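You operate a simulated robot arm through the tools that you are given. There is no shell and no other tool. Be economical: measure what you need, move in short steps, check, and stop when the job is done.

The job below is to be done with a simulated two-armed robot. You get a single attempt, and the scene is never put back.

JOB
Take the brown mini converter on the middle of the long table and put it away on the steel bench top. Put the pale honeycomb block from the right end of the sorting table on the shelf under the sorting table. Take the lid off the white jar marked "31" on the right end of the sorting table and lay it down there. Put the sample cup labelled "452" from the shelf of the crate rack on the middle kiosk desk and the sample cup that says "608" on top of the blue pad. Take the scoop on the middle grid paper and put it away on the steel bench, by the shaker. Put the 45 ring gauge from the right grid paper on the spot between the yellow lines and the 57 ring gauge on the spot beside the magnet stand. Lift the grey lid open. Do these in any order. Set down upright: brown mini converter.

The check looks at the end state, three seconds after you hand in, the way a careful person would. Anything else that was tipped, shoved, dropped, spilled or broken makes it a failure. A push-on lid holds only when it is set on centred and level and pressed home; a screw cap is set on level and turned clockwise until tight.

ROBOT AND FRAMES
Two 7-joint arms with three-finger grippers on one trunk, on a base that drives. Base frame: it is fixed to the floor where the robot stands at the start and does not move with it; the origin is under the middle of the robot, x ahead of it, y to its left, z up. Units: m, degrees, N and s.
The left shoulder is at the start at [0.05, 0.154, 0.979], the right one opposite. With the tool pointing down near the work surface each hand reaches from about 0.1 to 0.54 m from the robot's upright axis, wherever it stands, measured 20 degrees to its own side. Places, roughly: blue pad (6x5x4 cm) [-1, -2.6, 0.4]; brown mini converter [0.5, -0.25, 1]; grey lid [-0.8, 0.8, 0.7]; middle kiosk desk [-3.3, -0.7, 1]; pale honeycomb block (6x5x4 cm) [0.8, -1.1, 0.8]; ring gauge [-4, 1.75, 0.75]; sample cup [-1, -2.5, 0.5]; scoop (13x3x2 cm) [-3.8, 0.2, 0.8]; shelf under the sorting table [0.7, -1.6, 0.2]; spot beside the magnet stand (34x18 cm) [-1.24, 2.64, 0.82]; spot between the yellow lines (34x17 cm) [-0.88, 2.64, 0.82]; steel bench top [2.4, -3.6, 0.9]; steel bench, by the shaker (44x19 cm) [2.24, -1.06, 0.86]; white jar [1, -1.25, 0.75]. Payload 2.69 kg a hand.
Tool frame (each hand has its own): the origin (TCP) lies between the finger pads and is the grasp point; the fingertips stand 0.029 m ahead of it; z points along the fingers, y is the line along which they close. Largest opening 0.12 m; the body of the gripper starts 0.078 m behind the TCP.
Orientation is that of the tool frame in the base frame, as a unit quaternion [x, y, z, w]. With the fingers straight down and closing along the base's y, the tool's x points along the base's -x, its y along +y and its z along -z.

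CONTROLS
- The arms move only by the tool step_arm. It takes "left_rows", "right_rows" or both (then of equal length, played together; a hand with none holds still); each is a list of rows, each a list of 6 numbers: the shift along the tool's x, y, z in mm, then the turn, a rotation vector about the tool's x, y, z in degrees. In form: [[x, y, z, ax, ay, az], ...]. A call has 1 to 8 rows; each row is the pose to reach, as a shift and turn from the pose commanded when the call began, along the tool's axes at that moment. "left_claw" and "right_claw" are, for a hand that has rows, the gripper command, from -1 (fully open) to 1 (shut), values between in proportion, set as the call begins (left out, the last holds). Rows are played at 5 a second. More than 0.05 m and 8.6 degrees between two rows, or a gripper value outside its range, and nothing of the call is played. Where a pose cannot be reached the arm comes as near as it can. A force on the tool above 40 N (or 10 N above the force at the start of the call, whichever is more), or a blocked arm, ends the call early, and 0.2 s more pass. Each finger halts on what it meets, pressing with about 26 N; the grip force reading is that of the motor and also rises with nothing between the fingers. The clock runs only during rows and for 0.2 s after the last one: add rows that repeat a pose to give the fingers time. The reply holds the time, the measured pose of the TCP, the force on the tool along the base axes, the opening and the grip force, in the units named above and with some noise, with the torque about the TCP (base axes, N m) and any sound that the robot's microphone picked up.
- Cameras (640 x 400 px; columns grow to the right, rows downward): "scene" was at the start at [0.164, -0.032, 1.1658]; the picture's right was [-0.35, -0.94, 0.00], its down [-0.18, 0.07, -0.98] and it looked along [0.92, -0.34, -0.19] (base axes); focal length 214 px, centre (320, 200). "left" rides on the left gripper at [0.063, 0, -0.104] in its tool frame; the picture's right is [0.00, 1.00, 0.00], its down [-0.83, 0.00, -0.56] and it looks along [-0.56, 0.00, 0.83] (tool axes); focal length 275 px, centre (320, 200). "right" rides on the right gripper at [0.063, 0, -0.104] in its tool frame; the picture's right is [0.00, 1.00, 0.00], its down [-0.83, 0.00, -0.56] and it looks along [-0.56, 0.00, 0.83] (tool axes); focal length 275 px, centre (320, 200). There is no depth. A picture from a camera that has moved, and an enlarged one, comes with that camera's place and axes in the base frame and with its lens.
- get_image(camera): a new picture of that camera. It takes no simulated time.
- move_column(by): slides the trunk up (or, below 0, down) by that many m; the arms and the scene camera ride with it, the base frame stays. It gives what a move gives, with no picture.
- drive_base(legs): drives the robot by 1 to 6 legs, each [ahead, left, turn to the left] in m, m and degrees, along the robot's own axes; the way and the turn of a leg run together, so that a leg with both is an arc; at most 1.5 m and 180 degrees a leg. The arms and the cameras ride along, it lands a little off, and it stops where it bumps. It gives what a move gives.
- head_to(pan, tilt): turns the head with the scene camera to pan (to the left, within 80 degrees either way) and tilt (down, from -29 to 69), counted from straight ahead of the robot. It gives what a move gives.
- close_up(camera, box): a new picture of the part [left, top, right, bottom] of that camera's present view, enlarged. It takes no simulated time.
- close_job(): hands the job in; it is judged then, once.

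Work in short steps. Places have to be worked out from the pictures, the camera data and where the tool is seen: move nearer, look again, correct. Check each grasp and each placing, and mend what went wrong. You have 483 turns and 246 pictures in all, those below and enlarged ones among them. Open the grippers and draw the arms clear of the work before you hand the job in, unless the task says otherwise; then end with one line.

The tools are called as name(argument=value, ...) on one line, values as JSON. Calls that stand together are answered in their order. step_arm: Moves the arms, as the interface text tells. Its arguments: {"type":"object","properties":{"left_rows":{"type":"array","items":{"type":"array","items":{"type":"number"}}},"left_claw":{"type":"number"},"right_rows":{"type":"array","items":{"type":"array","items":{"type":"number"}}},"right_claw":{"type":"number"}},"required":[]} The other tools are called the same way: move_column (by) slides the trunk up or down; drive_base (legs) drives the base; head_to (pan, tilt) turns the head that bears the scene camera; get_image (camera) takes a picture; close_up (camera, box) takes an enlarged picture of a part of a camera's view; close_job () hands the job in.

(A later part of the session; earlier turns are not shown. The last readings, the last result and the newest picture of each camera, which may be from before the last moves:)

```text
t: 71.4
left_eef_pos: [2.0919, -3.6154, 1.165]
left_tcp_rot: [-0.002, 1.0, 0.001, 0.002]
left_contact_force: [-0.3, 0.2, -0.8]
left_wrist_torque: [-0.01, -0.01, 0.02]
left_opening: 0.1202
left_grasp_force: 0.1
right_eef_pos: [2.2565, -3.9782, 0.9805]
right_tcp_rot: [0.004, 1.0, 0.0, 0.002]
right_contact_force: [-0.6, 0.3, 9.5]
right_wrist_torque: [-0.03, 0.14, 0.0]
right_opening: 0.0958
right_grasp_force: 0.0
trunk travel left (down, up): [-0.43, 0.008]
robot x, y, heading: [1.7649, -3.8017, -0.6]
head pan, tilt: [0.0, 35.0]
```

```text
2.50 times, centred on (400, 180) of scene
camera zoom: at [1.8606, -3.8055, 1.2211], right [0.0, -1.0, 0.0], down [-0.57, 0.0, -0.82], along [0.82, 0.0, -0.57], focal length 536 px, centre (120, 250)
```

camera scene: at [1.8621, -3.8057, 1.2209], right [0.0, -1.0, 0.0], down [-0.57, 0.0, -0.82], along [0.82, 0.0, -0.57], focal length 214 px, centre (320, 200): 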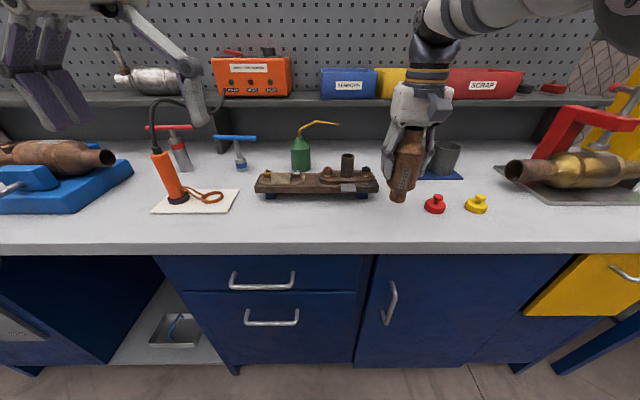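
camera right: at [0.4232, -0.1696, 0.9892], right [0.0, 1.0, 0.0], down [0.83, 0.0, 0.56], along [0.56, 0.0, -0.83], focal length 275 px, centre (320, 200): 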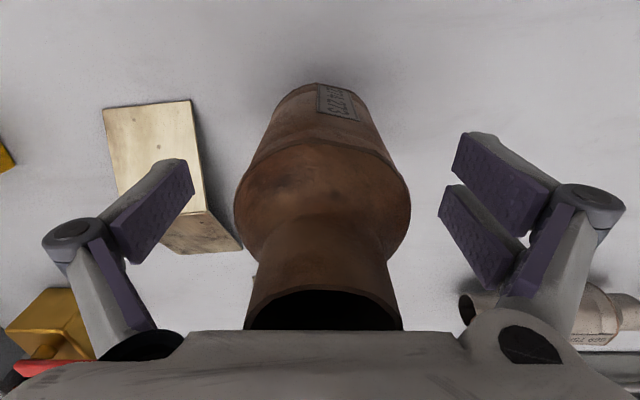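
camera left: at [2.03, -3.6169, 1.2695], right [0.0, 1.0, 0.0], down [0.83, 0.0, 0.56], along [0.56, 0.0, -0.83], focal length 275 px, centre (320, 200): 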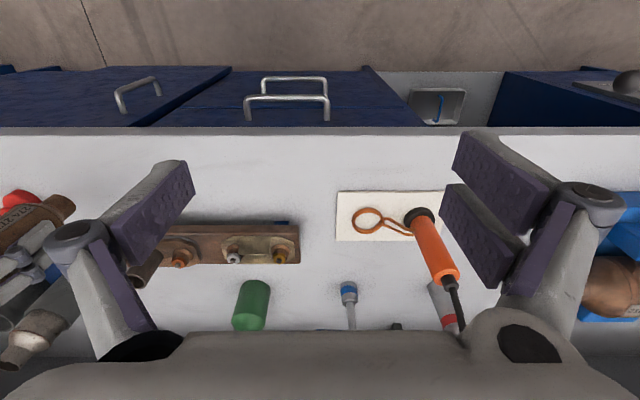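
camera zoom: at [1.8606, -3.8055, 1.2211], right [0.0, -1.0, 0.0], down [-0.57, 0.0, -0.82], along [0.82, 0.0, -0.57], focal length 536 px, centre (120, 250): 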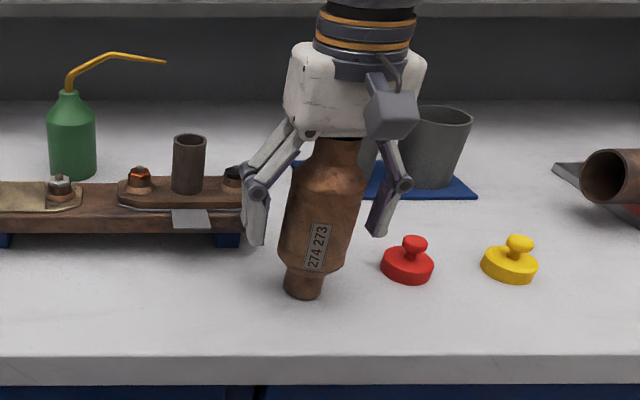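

The converter stands. The residual force suggests the palm touches its top, so I rise straight up slowly.

step_arm(right_rows=[[0, 0, -5, 0, 0, 0], [0, 0, -15, 0, 0, 0], [0, 0, -40, 0, 0, 0], [0, 0, -80, 0, 0, 0]])

close_up(camera="scene", box=[300, 100, 500, 260])

```text
t: 72.4
left_eef_pos: [2.0912, -3.6169, 1.1637]
left_tcp_rot: [-0.003, 1.0, 0.001, 0.002]
left_contact_force: [0.4, -0.1, 0.2]
left_wrist_torque: [0.01, 0.01, -0.03]
left_opening: 0.1198
left_grasp_force: 0.0
right_eef_pos: [2.259, -3.9795, 1.0601]
right_tcp_rot: [0.002, 1.0, 0.0, 0.001]
right_contact_force: [0.2, -0.3, 1.2]
right_wrist_torque: [0.0, -0.02, 0.03]
right_opening: 0.0959
right_grasp_force: 0.0
trunk travel left (down, up): [-0.43, 0.008]
robot x, y, heading: [1.7593, -3.8075, -0.4]
head pan, tilt: [0.0, 35.0]
```

```text
2.50 times, centred on (400, 180) of scene
camera zoom: at [1.8611, -3.8056, 1.221], right [0.0, -1.0, 0.0], down [-0.57, 0.0, -0.82], along [0.82, 0.0, -0.57], focal length 536 px, centre (120, 250)
```

zoom: 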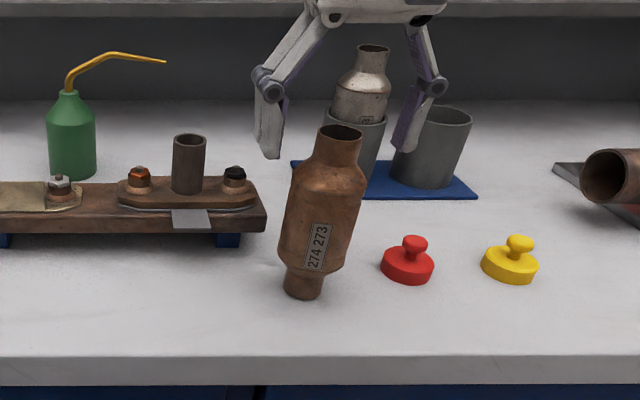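

Converter stands upright (axis matches the vertical vanishing direction). I raise the hand further, then back away and look north along the corridor.

step_arm(right_rows=[[0, 0, -35, 0, 0, 0], [0, 0, -60, 0, 0, 0], [0, 0, -60, 0, 0, 0]])

drive_base(legs=[[-0.2, 0, 0], [0, 0, 90]])

head_to(pan=0, tilt=25)

get_image(camera="scene")

```text
t: 73.2
left_eef_pos: [2.0925, -3.6158, 1.1648]
left_tcp_rot: [-0.003, 1.0, 0.001, 0.001]
left_contact_force: [-0.7, -0.2, 0.2]
left_wrist_torque: [0.01, -0.01, 0.02]
left_opening: 0.1198
left_grasp_force: 0.0
right_eef_pos: [2.2581, -3.98, 1.1187]
right_tcp_rot: [0.002, 1.0, -0.001, 0.001]
right_contact_force: [-0.1, 0.4, 0.9]
right_wrist_torque: [0.0, 0.04, -0.05]
right_opening: 0.096
right_grasp_force: 0.1
trunk travel left (down, up): [-0.43, 0.008]
robot x, y, heading: [1.759, -3.8081, -0.2]
head pan, tilt: [0.0, 35.0]
```

```text
t: 78.7
left_eef_pos: [1.3673, -3.4748, 1.1645]
left_tcp_rot: [0.714, -0.7, -0.001, 0.0]
left_contact_force: [0.6, 0.6, 0.6]
left_wrist_torque: [0.0, -0.03, -0.01]
left_opening: 0.1199
left_grasp_force: 0.0
right_eef_pos: [1.7274, -3.3038, 1.1188]
right_tcp_rot: [0.71, -0.704, 0.0, -0.001]
right_contact_force: [-0.5, 0.4, 0.0]
right_wrist_torque: [-0.03, 0.03, -0.03]
right_opening: 0.0961
right_grasp_force: 0.0
trunk travel left (down, up): [-0.43, 0.008]
robot x, y, heading: [1.5619, -3.804, 90.7]
head pan, tilt: [0.0, 35.0]
```

```text
t: 79.4
left_eef_pos: [1.3669, -3.4762, 1.1643]
left_tcp_rot: [0.713, -0.701, -0.002, 0.0]
left_contact_force: [0.2, 0.0, 0.3]
left_wrist_torque: [-0.01, -0.03, -0.02]
left_opening: 0.1197
left_grasp_force: 0.0
right_eef_pos: [1.7272, -3.3042, 1.1191]
right_tcp_rot: [0.71, -0.704, -0.001, -0.001]
right_contact_force: [0.2, -0.4, -0.3]
right_wrist_torque: [-0.01, -0.01, 0.0]
right_opening: 0.0961
right_grasp_force: 0.0
trunk travel left (down, up): [-0.43, 0.008]
robot x, y, heading: [1.5618, -3.8068, 90.7]
head pan, tilt: [0.0, 25.0]
```

```text
214 pictures are left
camera scene: at [1.5598, -3.6994, 1.2366], right [1.0, 0.01, 0.0], down [0.0, -0.42, -0.91], along [-0.01, 0.91, -0.42], focal length 214 px, centre (320, 200)
```

scene: 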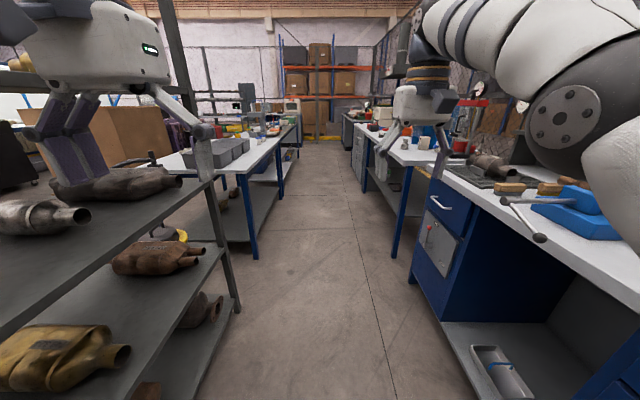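

The corridor (x≈1.01…2.17) is clear. I drive north to y≈-1.5 in the middle of it.

drive_base(legs=[[0, -0.04, -0.7], [1.2, 0, 0], [0.95, 0, 0]])

head_to(pan=60, tilt=30)

get_image(camera="scene")

head_to(pan=-40, tilt=25)

get_image(camera="scene")

```text
t: 90.6
left_eef_pos: [1.4291, -1.3319, 1.1643]
left_tcp_rot: [0.71, -0.705, -0.001, 0.0]
left_contact_force: [0.2, -0.7, -0.2]
left_wrist_torque: [0.03, -0.04, -0.03]
left_opening: 0.1201
left_grasp_force: 0.2
right_eef_pos: [1.7922, -1.1635, 1.1174]
right_tcp_rot: [-0.706, 0.708, 0.0, 0.001]
right_contact_force: [0.0, -0.5, 0.4]
right_wrist_torque: [-0.01, 0.03, 0.01]
right_opening: 0.096
right_grasp_force: 0.2
trunk travel left (down, up): [-0.43, 0.008]
robot x, y, heading: [1.622, -1.6638, 90.2]
head pan, tilt: [0.0, 25.0]
```

```text
t: 91.9
left_eef_pos: [1.429, -1.3316, 1.1646]
left_tcp_rot: [0.71, -0.704, -0.001, -0.001]
left_contact_force: [-1.4, 0.4, 0.4]
left_wrist_torque: [-0.02, 0.04, 0.01]
left_opening: 0.1201
left_grasp_force: 0.0
right_eef_pos: [1.7917, -1.1638, 1.119]
right_tcp_rot: [-0.706, 0.708, 0.0, 0.001]
right_contact_force: [0.8, -0.2, 0.5]
right_wrist_torque: [-0.02, -0.02, 0.0]
right_opening: 0.0959
right_grasp_force: 0.0
trunk travel left (down, up): [-0.43, 0.008]
robot x, y, heading: [1.6168, -1.6602, 89.7]
head pan, tilt: [60.0, 30.0]
```

```text
213 pictures are left
camera scene: at [1.5415, -1.6044, 1.2287], right [0.5, 0.86, 0.0], down [0.43, -0.25, -0.87], along [-0.75, 0.43, -0.5], focal length 214 px, centre (320, 200)
```

scene: 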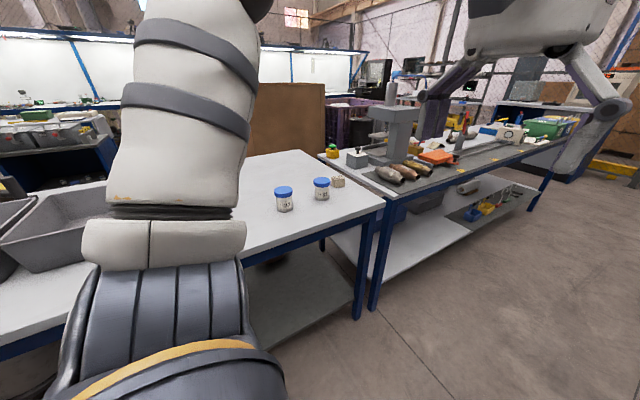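

```text
t: 93.6
left_eef_pos: [1.4289, -1.3318, 1.1654]
left_tcp_rot: [0.71, -0.704, -0.002, 0.0]
left_contact_force: [-0.3, 0.0, 0.4]
left_wrist_torque: [-0.02, 0.0, 0.03]
left_opening: 0.1203
left_grasp_force: 0.1
right_eef_pos: [1.7928, -1.1641, 1.1177]
right_tcp_rot: [-0.707, 0.708, 0.001, 0.001]
right_contact_force: [-0.1, -0.5, 0.0]
right_wrist_torque: [0.01, 0.02, -0.01]
right_opening: 0.0959
right_grasp_force: 0.0
trunk travel left (down, up): [-0.43, 0.008]
robot x, y, heading: [1.6202, -1.6665, 89.9]
head pan, tilt: [-40.0, 25.0]
```

```text
212 pictures are left
camera scene: at [1.679, -1.5793, 1.2367], right [0.77, -0.64, 0.0], down [-0.27, -0.32, -0.91], along [0.58, 0.69, -0.42], focal length 214 px, centre (320, 200)
```

scene: 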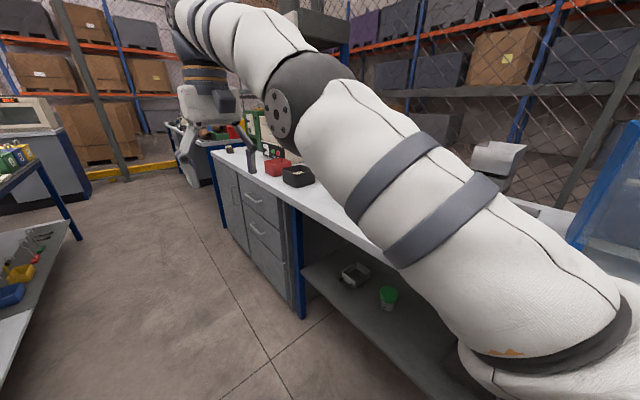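

Two blue-lidded jars (~[0.9,-1.39] and [0.89,-1.23]) and the pale block (~[0.84,-1.11]) are seen. I turn to face the sorting table and position opposite them.

drive_base(legs=[[0, 0, 90], [0, -0.34, 0]])

head_to(pan=0, tilt=35)

get_image(camera="scene")

```text
t: 100.7
left_eef_pos: [1.2866, -1.5151, 1.1645]
left_tcp_rot: [1.0, 0.013, 0.0, 0.0]
left_contact_force: [-0.3, 1.0, 0.1]
left_wrist_torque: [0.01, 0.0, 0.02]
left_opening: 0.1197
left_grasp_force: 0.0
right_eef_pos: [1.1127, -1.1558, 1.1192]
right_tcp_rot: [1.0, 0.008, 0.0, 0.0]
right_contact_force: [0.1, 1.0, 0.0]
right_wrist_torque: [-0.01, -0.02, -0.03]
right_opening: 0.0962
right_grasp_force: 0.1
trunk travel left (down, up): [-0.43, 0.008]
robot x, y, heading: [1.6102, -1.3187, -178.9]
head pan, tilt: [-40.0, 25.0]
```

```text
t: 101.8
left_eef_pos: [1.2877, -1.5149, 1.1653]
left_tcp_rot: [1.0, 0.013, -0.001, 0.001]
left_contact_force: [0.4, -0.1, -0.2]
left_wrist_torque: [0.01, -0.03, -0.01]
left_opening: 0.12
left_grasp_force: 0.0
right_eef_pos: [1.1127, -1.156, 1.1185]
right_tcp_rot: [1.0, 0.008, -0.001, 0.0]
right_contact_force: [-0.9, 0.2, 0.2]
right_wrist_torque: [-0.01, -0.04, 0.0]
right_opening: 0.0962
right_grasp_force: 0.3
trunk travel left (down, up): [-0.43, 0.008]
robot x, y, heading: [1.615, -1.3173, -178.8]
head pan, tilt: [0.0, 35.0]
```

```text
211 pictures are left
camera scene: at [1.5135, -1.3193, 1.2209], right [-0.02, 1.0, 0.0], down [0.57, 0.01, -0.82], along [-0.82, -0.01, -0.57], focal length 214 px, centre (320, 200)
```

scene: 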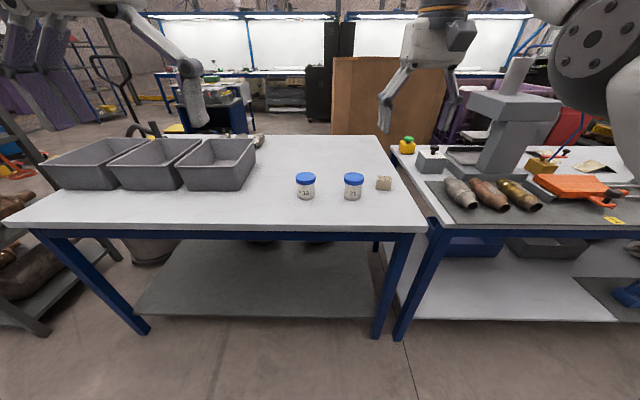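

Very good view. I zoom to read the jar labels.

close_up(camera="scene", box=[280, 150, 420, 237])

```text
4.57 times, centred on (350, 194) of scene
camera zoom: at [1.5135, -1.3193, 1.2209], right [-0.02, 1.0, 0.0], down [0.57, 0.01, -0.82], along [-0.82, -0.01, -0.57], focal length 980 px, centre (183, 230)
```

zoom: 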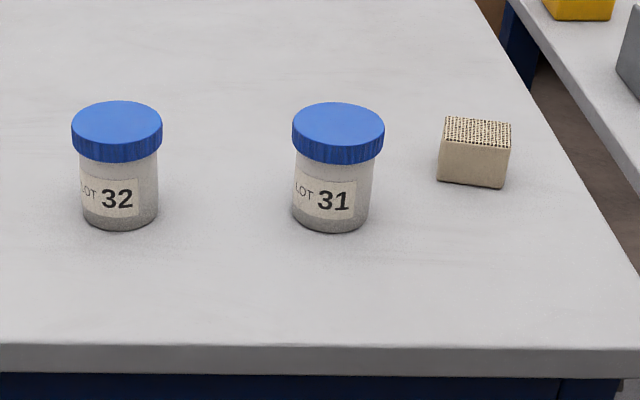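

Jar "31" is the right-hand one, with a ribbed cap. I do the block first: lower the trunk to the starting height and approach the table.

drive_base(legs=[[0.2, -0.04, -1.2]])

move_column(by=-0.08)

get_image(camera="right")

get_image(camera="scene")

```text
t: 103.4
left_eef_pos: [1.0837, -1.4703, 1.1657]
left_tcp_rot: [1.0, 0.004, 0.0, 0.001]
left_contact_force: [-0.3, -0.2, -0.2]
left_wrist_torque: [0.02, -0.01, 0.02]
left_opening: 0.1198
left_grasp_force: 0.1
right_eef_pos: [0.916, -1.1088, 1.1181]
right_tcp_rot: [1.0, -0.001, -0.001, 0.001]
right_contact_force: [-0.2, 0.0, 1.4]
right_wrist_torque: [-0.01, 0.0, 0.04]
right_opening: 0.0961
right_grasp_force: 0.1
trunk travel left (down, up): [-0.43, 0.008]
robot x, y, heading: [1.4109, -1.2817, 180.0]
head pan, tilt: [0.0, 35.0]
```

```text
t: 104.6
left_eef_pos: [1.0848, -1.4709, 1.0853]
left_tcp_rot: [1.0, 0.004, -0.002, 0.001]
left_contact_force: [0.1, -0.9, 0.2]
left_wrist_torque: [0.04, 0.02, 0.0]
left_opening: 0.1199
left_grasp_force: 0.1
right_eef_pos: [0.9171, -1.1085, 1.0392]
right_tcp_rot: [1.0, -0.001, -0.003, 0.0]
right_contact_force: [0.5, 0.6, 0.3]
right_wrist_torque: [0.05, 0.02, 0.0]
right_opening: 0.0961
right_grasp_force: 0.1
trunk travel left (down, up): [-0.35, 0.088]
robot x, y, heading: [1.4168, -1.2804, 180.2]
head pan, tilt: [0.0, 35.0]
```

```text
209 pictures are left
camera right: at [0.9813, -1.109, 1.1432], right [0.0, -1.0, 0.0], down [-0.83, 0.0, 0.56], along [-0.56, 0.0, -0.83], focal length 275 px, centre (320, 200)
```

right: 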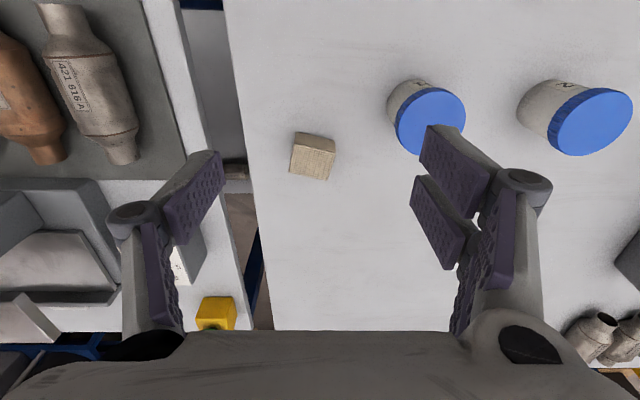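

```text
208 pictures are left
camera scene: at [1.2506, -1.2795, 1.1275], right [0.0, 1.0, 0.0], down [0.57, 0.0, -0.82], along [-0.82, 0.0, -0.57], focal length 214 px, centre (320, 200)
```

scene: 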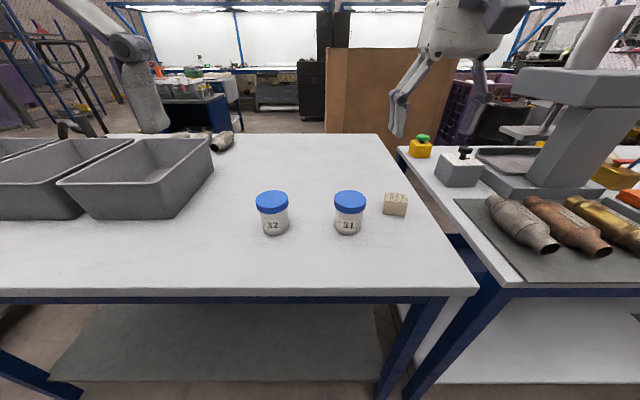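

Block ≈ [0.845,-1.101,0.835], table z≈0.815. For the later low shelf I want a tilted grasp, so I pitch the right hand 45° forward in place.

step_arm(right_rows=[[0, 0, 0, 0, -7.5, 0], [0, 0, 0, 0, -15, 0], [0, 0, 0, 0, -22.5, 0], [0, 0, 0, 0, -30, 0], [0, 0, 0, 0, -37.5, 0], [0, 0, 0, 0, -45, 0], [0, 0, 0, 0, -45, 0]], right_claw=-1)

get_image(camera="right")

```text
t: 106.2
left_eef_pos: [1.0836, -1.4713, 1.0863]
left_tcp_rot: [1.0, 0.003, -0.002, 0.001]
left_contact_force: [0.2, 0.3, 0.1]
left_wrist_torque: [0.0, -0.01, 0.01]
left_opening: 0.12
left_grasp_force: 0.0
right_eef_pos: [0.9168, -1.1074, 1.0399]
right_tcp_rot: [0.923, 0.0, -0.384, 0.0]
right_contact_force: [0.4, 0.1, -0.8]
right_wrist_torque: [0.01, 0.0, -0.03]
right_opening: 0.1201
right_grasp_force: 0.1
trunk travel left (down, up): [-0.35, 0.088]
robot x, y, heading: [1.4186, -1.2822, 179.8]
head pan, tilt: [0.0, 35.0]
```

```text
207 pictures are left
camera right: at [1.0357, -1.1088, 1.067], right [0.0, -1.0, 0.0], down [-0.19, 0.0, 0.98], along [-0.98, 0.0, -0.19], focal length 275 px, centre (320, 200)
```

right: 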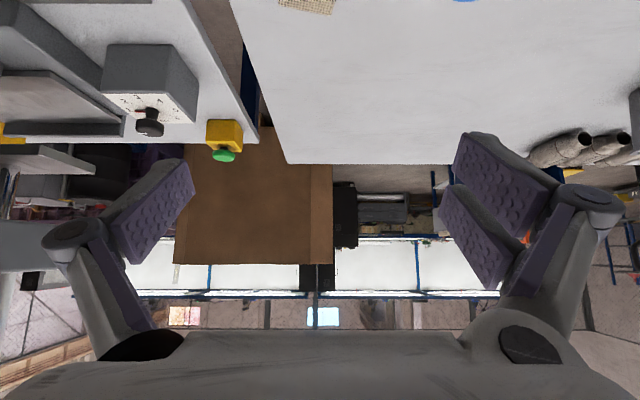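

Pitch works. I reduce it slightly to 37° for table clearance and move to the pre-grasp line of the block.

step_arm(right_rows=[[0, 0, 0, 0, 8, 0], [0, -6, 0, 0, 8, 0]])

close_up(camera="right", box=[200, 0, 440, 150])

```text
t: 106.8
left_eef_pos: [1.0847, -1.4693, 1.0852]
left_tcp_rot: [1.0, 0.004, -0.002, 0.001]
left_contact_force: [0.5, 0.7, -1.1]
left_wrist_torque: [-0.02, 0.0, -0.01]
left_opening: 0.1201
left_grasp_force: 0.1
right_eef_pos: [0.9169, -1.1004, 1.0378]
right_tcp_rot: [0.948, -0.001, -0.318, 0.0]
right_contact_force: [0.1, 0.4, -0.3]
right_wrist_torque: [0.0, 0.02, 0.02]
right_opening: 0.12
right_grasp_force: 0.0
trunk travel left (down, up): [-0.35, 0.088]
robot x, y, heading: [1.4165, -1.278, 180.0]
head pan, tilt: [0.0, 35.0]
```

```text
2.67 times, centred on (320, 75) of right
camera zoom: at [1.0305, -1.102, 1.0826], right [0.0, -1.0, 0.0], down [-0.33, 0.0, 0.94], along [-0.94, 0.0, -0.33], focal length 734 px, centre (320, 533)
```

zoom: 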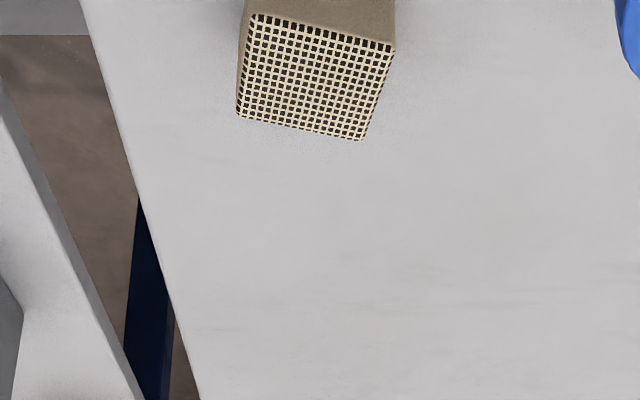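

Block is 5 cm wide there, yawed ~15°. I yaw the hand to match and go to a point 10 cm back along the approach line.

step_arm(right_rows=[[16, 4, 26, 2.4, 0, 3.2], [32, 8, 53, 4.7, 0, 6.3], [48, 13, 79, 7.1, 0, 9.5], [64, 17, 105, 9.4, 0, 12.6], [64, 17, 105, 9.4, 0, 12.6]])

get_image(camera="right")

get_image(camera="scene")

```text
t: 108.0
left_eef_pos: [1.0857, -1.4697, 1.0843]
left_tcp_rot: [1.0, 0.004, -0.002, 0.001]
left_contact_force: [-0.1, -0.7, 0.3]
left_wrist_torque: [0.0, 0.0, 0.02]
left_opening: 0.12
left_grasp_force: 0.0
right_eef_pos: [0.9054, -1.1174, 0.9178]
right_tcp_rot: [0.939, -0.132, -0.315, -0.044]
right_contact_force: [0.9, 0.2, 0.4]
right_wrist_torque: [-0.01, -0.01, -0.01]
right_opening: 0.12
right_grasp_force: 0.1
trunk travel left (down, up): [-0.35, 0.088]
robot x, y, heading: [1.412, -1.2809, 180.0]
head pan, tilt: [0.0, 35.0]
```

```text
205 pictures are left
camera right: at [1.0132, -1.1494, 0.9614], right [-0.27, -0.96, 0.0], down [-0.32, 0.09, 0.94], along [-0.91, 0.26, -0.33], focal length 275 px, centre (320, 200)
```

right: 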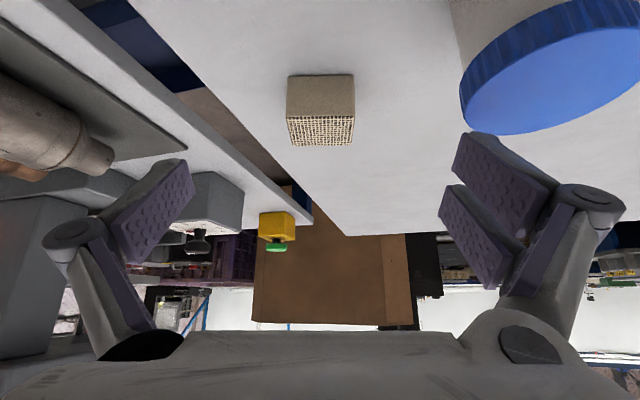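

```text
204 pictures are left
camera scene: at [1.2504, -1.279, 1.1275], right [0.0, 1.0, 0.0], down [0.57, 0.0, -0.82], along [-0.82, 0.0, -0.57], focal length 214 px, centre (320, 200)
```

scene: 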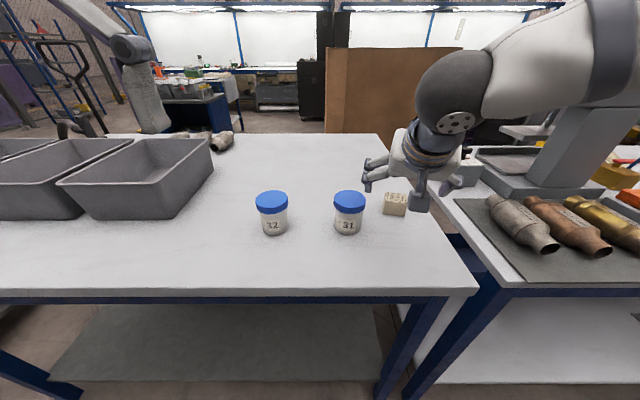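

Aligned. With the jar near, I narrow the opening to 8 cm and advance 84 mm along the approach direction.

step_arm(right_rows=[[0, 0, 0, 0, 0, 0], [0, 0, 30, 0, 0, 0], [0, 0, 60, 0, 0, 0], [0, 0, 84, 0, 0, 0], [0, 0, 84, 0, 0, 0]], right_claw=-0.33)

get_image(camera="right")

close_up(camera="scene", box=[300, 130, 480, 250])

```text
t: 109.2
left_eef_pos: [1.0845, -1.4701, 1.0854]
left_tcp_rot: [1.0, 0.004, -0.002, 0.001]
left_contact_force: [0.2, -0.1, -0.8]
left_wrist_torque: [0.0, 0.01, 0.0]
left_opening: 0.1199
left_grasp_force: 0.1
right_eef_pos: [0.854, -1.1049, 0.8495]
right_tcp_rot: [0.939, -0.132, -0.315, -0.044]
right_contact_force: [0.5, -0.4, 0.0]
right_wrist_torque: [0.02, -0.01, 0.0]
right_opening: 0.0797
right_grasp_force: 0.0
trunk travel left (down, up): [-0.35, 0.088]
robot x, y, heading: [1.4197, -1.2793, 180.1]
head pan, tilt: [0.0, 35.0]
```

```text
203 pictures are left
camera right: at [0.964, -1.1362, 0.895], right [-0.27, -0.96, 0.0], down [-0.31, 0.09, 0.95], along [-0.91, 0.26, -0.33], focal length 275 px, centre (320, 200)
```

right: 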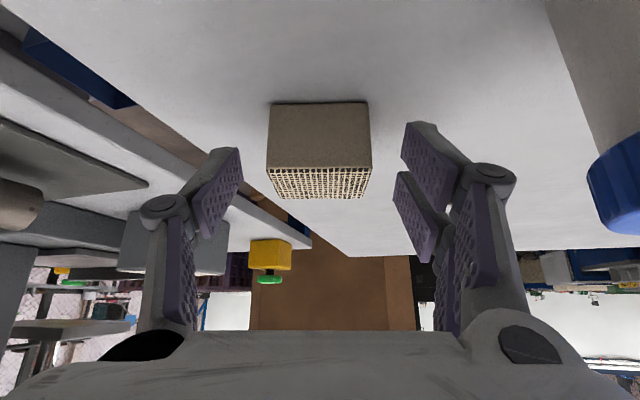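

```text
3.33 times, centred on (390, 190) of scene
camera zoom: at [1.2504, -1.279, 1.1275], right [0.0, 1.0, 0.0], down [0.57, 0.0, -0.82], along [-0.82, 0.0, -0.57], focal length 715 px, centre (87, 233)
```

zoom: 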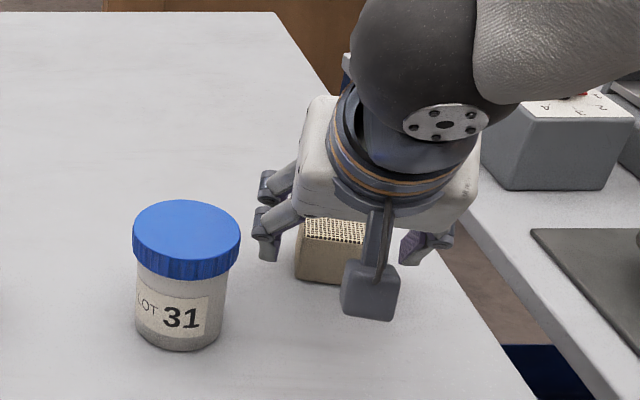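

The view shows the table at z≈0.80 and the block's front face 16 mm ahead of the TCP. I advance further, mostly forward.

step_arm(right_rows=[[-4, 0, 13, 0, 0, 0], [-8, 0, 26, 0, 0, 0], [-8, 0, 26, 0, 0, 0]])

get_image(camera="right")

```text
t: 110.0
left_eef_pos: [1.0834, -1.4711, 1.0846]
left_tcp_rot: [1.0, 0.003, -0.002, 0.001]
left_contact_force: [-0.1, 0.1, -0.4]
left_wrist_torque: [-0.03, 0.03, 0.01]
left_opening: 0.1202
left_grasp_force: 0.2
right_eef_pos: [0.8335, -1.1003, 0.8327]
right_tcp_rot: [0.939, -0.131, -0.316, -0.043]
right_contact_force: [0.5, 0.7, -0.7]
right_wrist_torque: [0.01, 0.0, 0.0]
right_opening: 0.08
right_grasp_force: 0.1
trunk travel left (down, up): [-0.35, 0.088]
robot x, y, heading: [1.417, -1.2801, 180.0]
head pan, tilt: [0.0, 35.0]
```

```text
201 pictures are left
camera right: at [0.9433, -1.1311, 0.8785], right [-0.27, -0.96, 0.0], down [-0.31, 0.09, 0.95], along [-0.91, 0.26, -0.33], focal length 275 px, centre (320, 200)
```

right: 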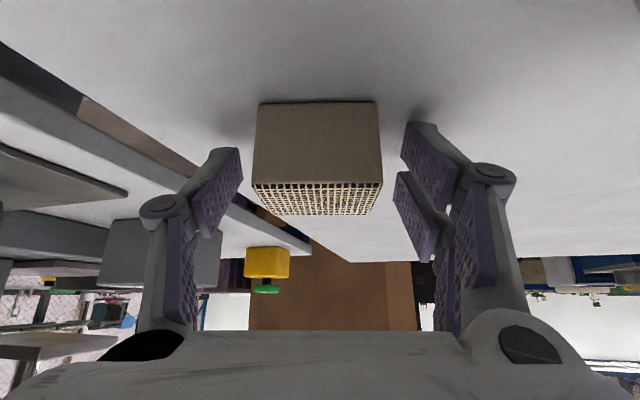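

TCP is now inside the block's front part. I close.

step_arm(right_rows=[[0, 0, 0, 0, 0, 0], [0, 0, 0, 0, 0, 0], [0, 0, 0, 0, 0, 0]], right_claw=1)

step_arm(right_rows=[[20, 0, -20, 0, 0, 0], [20, 0, -55, 0, 0, 0], [20, 0, -55, 0, 0, 0]])

get_image(camera="right")

```text
t: 110.8
left_eef_pos: [1.0855, -1.4723, 1.0848]
left_tcp_rot: [1.0, 0.003, -0.001, 0.002]
left_contact_force: [0.0, -0.2, -0.5]
left_wrist_torque: [0.0, 0.03, -0.03]
left_opening: 0.12
left_grasp_force: 0.1
right_eef_pos: [0.8336, -1.1002, 0.8354]
right_tcp_rot: [0.938, -0.132, -0.316, -0.043]
right_contact_force: [-3.5, -1.5, 12.4]
right_wrist_torque: [-0.16, 0.16, 0.0]
right_opening: 0.0516
right_grasp_force: 26.2
trunk travel left (down, up): [-0.35, 0.088]
robot x, y, heading: [1.4124, -1.2821, 179.7]
head pan, tilt: [0.0, 35.0]
```

```text
t: 111.6
left_eef_pos: [1.0839, -1.4717, 1.0835]
left_tcp_rot: [1.0, 0.003, -0.001, 0.001]
left_contact_force: [-0.6, 1.0, -0.6]
left_wrist_torque: [0.05, 0.0, -0.01]
left_opening: 0.1203
left_grasp_force: 0.1
right_eef_pos: [0.8795, -1.1125, 0.8648]
right_tcp_rot: [0.939, -0.131, -0.316, -0.043]
right_contact_force: [-0.5, -0.1, -0.1]
right_wrist_torque: [0.0, 0.02, -0.02]
right_opening: 0.0513
right_grasp_force: 26.2
trunk travel left (down, up): [-0.35, 0.088]
robot x, y, heading: [1.4117, -1.2794, 179.8]
head pan, tilt: [0.0, 35.0]
```

```text
200 pictures are left
camera right: at [0.9899, -1.144, 0.9099], right [-0.27, -0.96, 0.0], down [-0.32, 0.09, 0.94], along [-0.91, 0.25, -0.33], focal length 275 px, centre (320, 200)
```

right: 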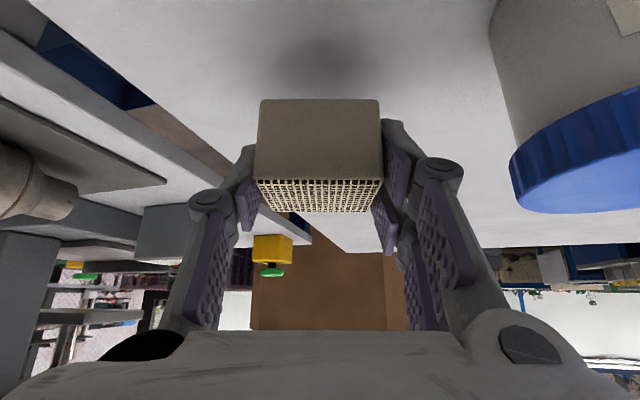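

Block held. I lift it, back off from the table, shift left, and lower the trunk fully for the shelf.

step_arm(right_rows=[[-24, 0, -32, 0, 0, 0], [-48, 0, -64, 0, 0, 0], [-72, 0, -96, 0, 0, 0], [-72, 0, -96, 0, 0, 0]])

drive_base(legs=[[-0.27, 0, 0], [0, 0.25, 0]])

move_column(by=-0.34)

get_image(camera="scene")

```text
t: 112.6
left_eef_pos: [1.0842, -1.4703, 1.0852]
left_tcp_rot: [1.0, 0.003, -0.001, 0.0]
left_contact_force: [0.6, 0.7, 0.4]
left_wrist_torque: [-0.01, -0.02, 0.03]
left_opening: 0.1202
left_grasp_force: 0.1
right_eef_pos: [0.8839, -1.1108, 0.9875]
right_tcp_rot: [0.939, -0.132, -0.315, -0.044]
right_contact_force: [-0.1, 0.1, -0.2]
right_wrist_torque: [0.01, 0.02, 0.01]
right_opening: 0.0511
right_grasp_force: 26.2
trunk travel left (down, up): [-0.35, 0.088]
robot x, y, heading: [1.4165, -1.2752, 179.9]
head pan, tilt: [0.0, 35.0]
```

```text
t: 116.6
left_eef_pos: [1.3543, -1.7155, 1.0847]
left_tcp_rot: [1.0, 0.002, -0.002, 0.001]
left_contact_force: [-0.4, 0.0, 0.2]
left_wrist_torque: [0.01, 0.01, 0.02]
left_opening: 0.1203
left_grasp_force: 0.0
right_eef_pos: [1.155, -1.3562, 0.9868]
right_tcp_rot: [0.939, -0.133, -0.315, -0.043]
right_contact_force: [-0.1, 0.2, 0.0]
right_wrist_torque: [0.04, -0.01, 0.01]
right_opening: 0.051
right_grasp_force: 26.2
trunk travel left (down, up): [-0.35, 0.088]
robot x, y, heading: [1.6879, -1.5263, 179.9]
head pan, tilt: [0.0, 35.0]
```

```text
t: 119.9
left_eef_pos: [1.2581, -1.7156, 0.6334]
left_tcp_rot: [0.982, 0.002, 0.187, 0.001]
left_contact_force: [-0.6, 0.3, 0.6]
left_wrist_torque: [0.01, 0.0, -0.04]
left_opening: 0.1198
left_grasp_force: 0.1
right_eef_pos: [1.1544, -1.3568, 0.6448]
right_tcp_rot: [0.939, -0.132, -0.315, -0.044]
right_contact_force: [0.2, 0.7, -0.6]
right_wrist_torque: [0.01, -0.02, 0.01]
right_opening: 0.0511
right_grasp_force: 26.0
trunk travel left (down, up): [-0.01, 0.428]
robot x, y, heading: [1.6881, -1.5282, 179.6]
head pan, tilt: [0.0, 35.0]
```

```text
199 pictures are left
camera scene: at [1.415, -1.5249, 0.7706], right [0.0, 1.0, 0.0], down [0.57, 0.0, -0.82], along [-0.82, 0.0, -0.57], focal length 214 px, centre (320, 200)
```

scene: 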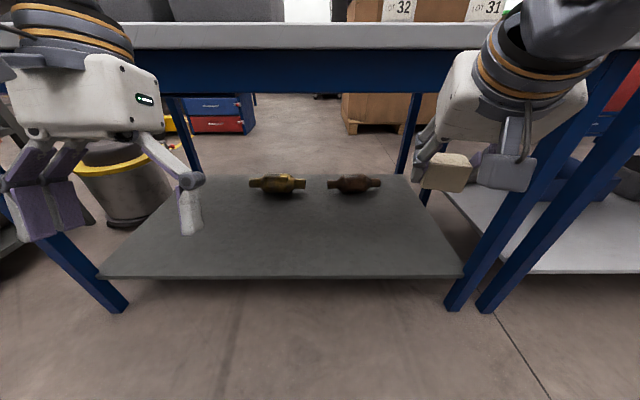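

The shelf's near strip is free. I lower the right hand ~300 mm in front of the table, keeping the tilt.

step_arm(right_rows=[[27, 0, 36, 0, 0, 0], [54, 0, 72, 0, 0, 0], [81, 0, 108, 0, 0, 0], [108, 0, 144, 0, 0, 0], [135, 0, 180, 0, 0, 0], [162, 0, 216, 0, 0, 0], [180, 0, 240, 0, 0, 0], [180, 0, 240, 0, 0, 0]])

get_image(camera="scene")

```text
t: 121.7
left_eef_pos: [1.2575, -1.716, 0.6316]
left_tcp_rot: [0.982, 0.002, 0.186, 0.001]
left_contact_force: [-0.6, -0.4, 0.6]
left_wrist_torque: [0.03, 0.03, 0.03]
left_opening: 0.1199
left_grasp_force: 0.1
right_eef_pos: [1.152, -1.356, 0.3465]
right_tcp_rot: [0.939, -0.132, -0.316, -0.043]
right_contact_force: [-0.1, 0.1, -1.4]
right_wrist_torque: [0.01, 0.0, 0.0]
right_opening: 0.0515
right_grasp_force: 25.9
trunk travel left (down, up): [-0.01, 0.428]
robot x, y, heading: [1.6878, -1.5261, 179.9]
head pan, tilt: [0.0, 35.0]
```

```text
198 pictures are left
camera scene: at [1.4149, -1.5249, 0.7706], right [0.0, 1.0, 0.0], down [0.57, 0.0, -0.82], along [-0.82, 0.0, -0.57], focal length 214 px, centre (320, 200)
```

scene: 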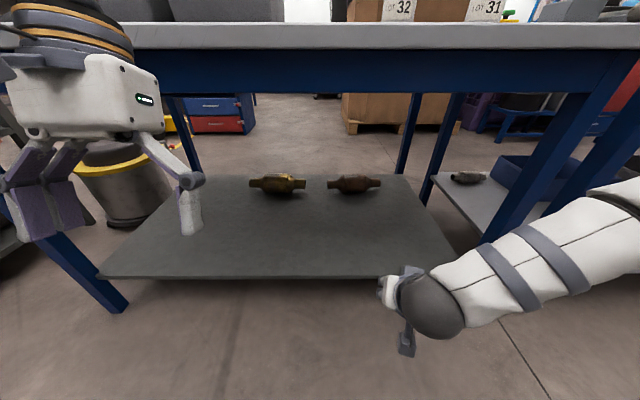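

Right arm is low and clear. I pull the left hand back toward the robot so it won't meet the table edge when driving in.

step_arm(left_rows=[[40, 0, 0, 0, 0, 0], [80, 0, 0, 0, 0, 0], [120, 0, 0, 0, 0, 0], [155, 0, 0, 0, 0, 0], [155, 0, 0, 0, 0, 0]])

drive_base(legs=[[0, 0.12, 0], [0.1, 0, 0]])

get_image(camera="scene")

get_image(camera="right")

```text
t: 122.9
left_eef_pos: [1.4063, -1.7098, 0.6823]
left_tcp_rot: [0.982, 0.002, 0.187, 0.001]
left_contact_force: [0.1, -0.4, -0.1]
left_wrist_torque: [0.02, 0.02, -0.01]
left_opening: 0.1201
left_grasp_force: 0.1
left hand out of reach, approached as far as the arm can: row 1, 2, 3, 4, 5
right_eef_pos: [1.1508, -1.3557, 0.346]
right_tcp_rot: [0.939, -0.132, -0.315, -0.042]
right_contact_force: [-0.4, 0.8, 0.0]
right_wrist_torque: [0.0, -0.03, 0.0]
right_opening: 0.0509
right_grasp_force: 26.3
trunk travel left (down, up): [-0.01, 0.428]
robot x, y, heading: [1.6871, -1.5274, 179.6]
head pan, tilt: [0.0, 35.0]
```

```text
t: 125.2
left_eef_pos: [1.3068, -1.8285, 0.6823]
left_tcp_rot: [0.982, 0.003, 0.186, 0.001]
left_contact_force: [0.0, -0.8, 0.2]
left_wrist_torque: [0.01, -0.01, -0.02]
left_opening: 0.12
left_grasp_force: 0.1
right_eef_pos: [1.0519, -1.4758, 0.3467]
right_tcp_rot: [0.938, -0.132, -0.316, -0.044]
right_contact_force: [0.3, -0.3, -0.7]
right_wrist_torque: [0.01, -0.03, -0.01]
right_opening: 0.0512
right_grasp_force: 25.6
trunk travel left (down, up): [-0.01, 0.428]
robot x, y, heading: [1.5901, -1.6468, 179.4]
head pan, tilt: [0.0, 35.0]
```

```text
197 pictures are left
camera scene: at [1.3161, -1.644, 0.7706], right [0.0, 1.0, 0.0], down [0.57, 0.0, -0.82], along [-0.82, 0.0, -0.57], focal length 214 px, centre (320, 200)
```

scene: 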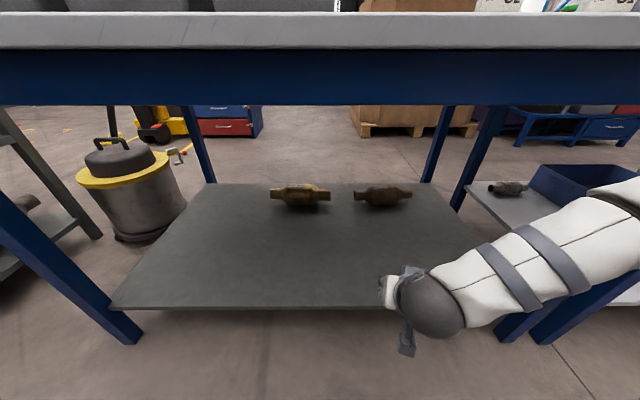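

```text
196 pictures are left
camera right: at [1.1612, -1.5071, 0.3914], right [-0.27, -0.96, 0.0], down [-0.32, 0.09, 0.94], along [-0.91, 0.26, -0.33], focal length 275 px, centre (320, 200)
```

right: 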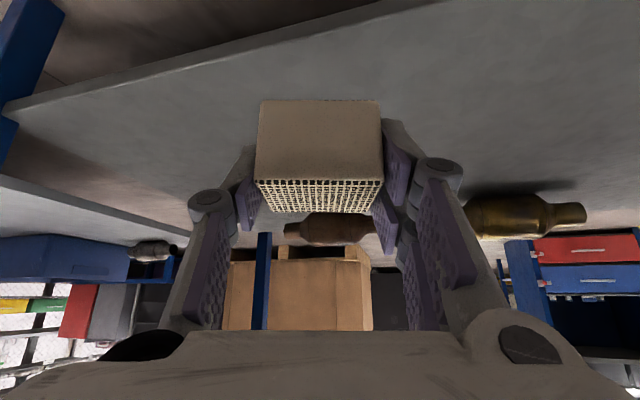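

The forearm runs close to the table front, so rather than driving I try extending the arm forward 90 mm and check.

step_arm(right_rows=[[-23, 8, 17, 0, 0, 0], [-46, 16, 35, 0, 0, 0], [-69, 24, 52, 0, 0, 0], [-69, 24, 52, 0, 0, 0]])

get_image(camera="scene")

```text
t: 126.2
left_eef_pos: [1.307, -1.8292, 0.6817]
left_tcp_rot: [0.982, 0.002, 0.187, 0.002]
left_contact_force: [-0.1, 1.0, -0.4]
left_wrist_torque: [0.01, 0.01, 0.0]
left_opening: 0.1199
left_grasp_force: 0.0
right_eef_pos: [0.9619, -1.4761, 0.3461]
right_tcp_rot: [0.939, -0.133, -0.315, -0.043]
right_contact_force: [0.1, -0.6, -0.6]
right_wrist_torque: [0.01, 0.01, 0.0]
right_opening: 0.0511
right_grasp_force: 25.9
trunk travel left (down, up): [-0.01, 0.428]
robot x, y, heading: [1.5853, -1.6417, 179.7]
head pan, tilt: [0.0, 35.0]
```

```text
195 pictures are left
camera scene: at [1.316, -1.644, 0.7706], right [0.0, 1.0, 0.0], down [0.57, 0.0, -0.82], along [-0.82, 0.0, -0.57], focal length 214 px, centre (320, 200)
```

scene: 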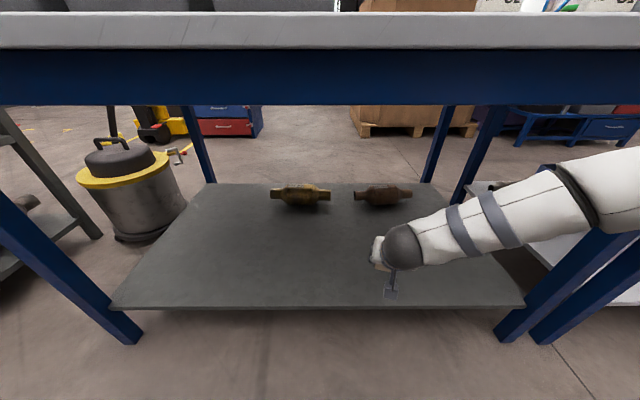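

Extension works well. I go 35 mm further in and down 85 mm.

step_arm(right_rows=[[-27, 9, 20, 0, 0, 0], [-2, 9, 54, 0, 0, 0], [24, 9, 88, 0, 0, 0], [24, 9, 88, 0, 0, 0]])

get_image(camera="scene")

get_image(camera="right")

```text
t: 127.2
left_eef_pos: [1.3061, -1.8291, 0.6816]
left_tcp_rot: [0.983, 0.003, 0.186, 0.001]
left_contact_force: [-0.2, 0.1, 0.6]
left_wrist_torque: [-0.02, -0.01, -0.03]
left_opening: 0.1199
left_grasp_force: 0.1
right_eef_pos: [0.9262, -1.4751, 0.2619]
right_tcp_rot: [0.939, -0.132, -0.315, -0.043]
right_contact_force: [-0.5, -0.3, -0.7]
right_wrist_torque: [0.0, 0.01, -0.02]
right_opening: 0.0511
right_grasp_force: 26.3
trunk travel left (down, up): [-0.01, 0.428]
robot x, y, heading: [1.5867, -1.6458, 179.7]
head pan, tilt: [0.0, 35.0]
```

```text
194 pictures are left
camera scene: at [1.316, -1.644, 0.7706], right [0.0, 1.0, 0.0], down [0.57, 0.0, -0.82], along [-0.82, 0.0, -0.57], focal length 214 px, centre (320, 200)
```

scene: 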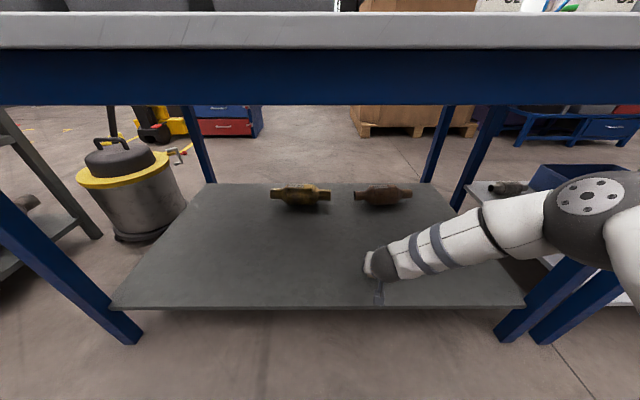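

```text
193 pictures are left
camera right: at [1.0345, -1.5074, 0.3062], right [-0.27, -0.96, 0.0], down [-0.32, 0.09, 0.94], along [-0.91, 0.26, -0.33], focal length 275 px, centre (320, 200)
```

right: 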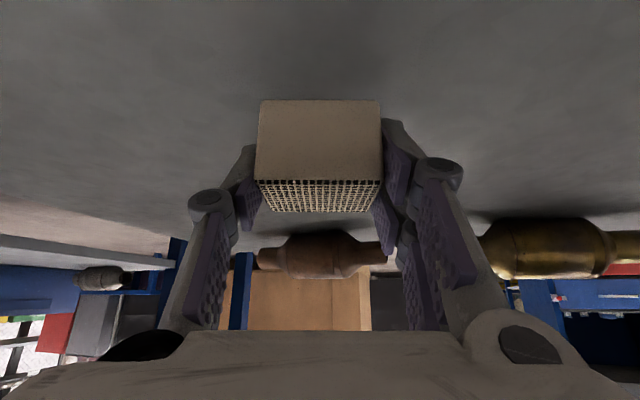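

step_arm(right_rows=[[3.6, 0, 4.8, 0, 0, 0], [7.2, 0, 9.6, 0, 0, 0], [10.8, 0, 14.4, 0, 0, 0], [10.8, 0, 14.4, 0, 0, 0]])

```text
t: 128.2
left_eef_pos: [1.3073, -1.8289, 0.6817]
left_tcp_rot: [0.982, 0.002, 0.186, 0.002]
left_contact_force: [-0.7, 0.6, -0.3]
left_wrist_torque: [0.0, 0.04, -0.02]
left_opening: 0.1198
left_grasp_force: 0.0
right_eef_pos: [0.9266, -1.4742, 0.2441]
right_tcp_rot: [0.939, -0.132, -0.316, -0.043]
right_contact_force: [-0.9, 0.2, -0.5]
right_wrist_torque: [-0.02, 0.01, 0.01]
right_opening: 0.051
right_grasp_force: 26.1
trunk travel left (down, up): [-0.01, 0.428]
robot x, y, heading: [1.587, -1.6468, 179.5]
head pan, tilt: [0.0, 35.0]
```

step_arm(right_rows=[[1.8, 0, 2.4, 0, 0, 0], [3.6, 0, 4.8, 0, 0, 0], [5.4, 0, 7.2, 0, 0, 0], [5.4, 0, 7.2, 0, 0, 0]])

get_image(camera="right")

```text
t: 129.2
left_eef_pos: [1.3057, -1.8292, 0.6824]
left_tcp_rot: [0.982, 0.002, 0.186, 0.001]
left_contact_force: [-0.8, 0.6, 0.1]
left_wrist_torque: [-0.02, -0.01, -0.01]
left_opening: 0.12
left_grasp_force: 0.2
right_eef_pos: [0.9275, -1.4749, 0.2359]
right_tcp_rot: [0.939, -0.133, -0.315, -0.044]
right_contact_force: [-0.2, 0.6, -0.7]
right_wrist_torque: [-0.03, 0.01, -0.01]
right_opening: 0.051
right_grasp_force: 26.2
trunk travel left (down, up): [-0.01, 0.428]
robot x, y, heading: [1.5868, -1.6491, 179.7]
head pan, tilt: [0.0, 35.0]
```

```text
192 pictures are left
camera right: at [1.0363, -1.5061, 0.2802], right [-0.27, -0.96, 0.0], down [-0.32, 0.09, 0.94], along [-0.91, 0.26, -0.33], focal length 275 px, centre (320, 200)
```

right: 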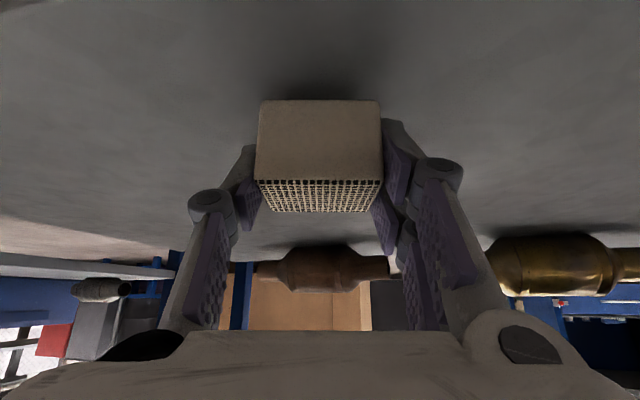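

Still a gap under the block; continue down in small rows with force watch.

step_arm(right_rows=[[1.8, 0, 2.4, 0, 0, 0], [3.6, 0, 4.8, 0, 0, 0], [5.4, 0, 7.2, 0, 0, 0], [7.2, 0, 9.6, 0, 0, 0], [7.2, 0, 9.6, 0, 0, 0]])

get_image(camera="right")

```text
t: 130.4
left_eef_pos: [1.3076, -1.8295, 0.6825]
left_tcp_rot: [0.983, 0.003, 0.186, 0.001]
left_contact_force: [0.4, -0.2, 0.7]
left_wrist_torque: [0.03, 0.0, 0.01]
left_opening: 0.12
left_grasp_force: 0.1
right_eef_pos: [0.9267, -1.4736, 0.2252]
right_tcp_rot: [0.938, -0.132, -0.317, -0.043]
right_contact_force: [5.3, 1.3, 21.3]
right_wrist_torque: [-0.02, -0.04, 0.07]
right_opening: 0.0512
right_grasp_force: 26.1
trunk travel left (down, up): [-0.01, 0.428]
robot x, y, heading: [1.5897, -1.6429, 179.7]
head pan, tilt: [0.0, 35.0]
```

```text
191 pictures are left
camera right: at [1.0356, -1.5055, 0.2697], right [-0.27, -0.96, 0.0], down [-0.31, 0.09, 0.95], along [-0.91, 0.26, -0.32], focal length 275 px, centre (320, 200)
```

right: 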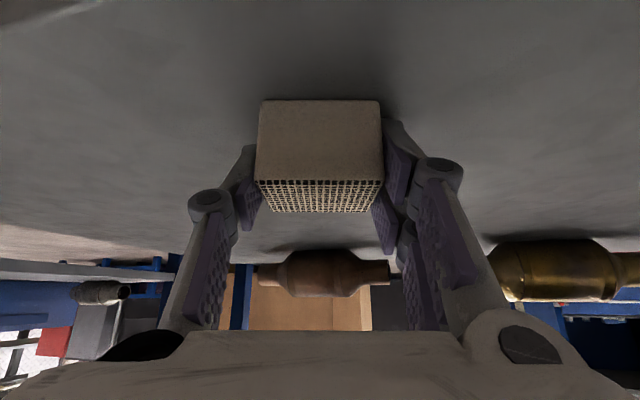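

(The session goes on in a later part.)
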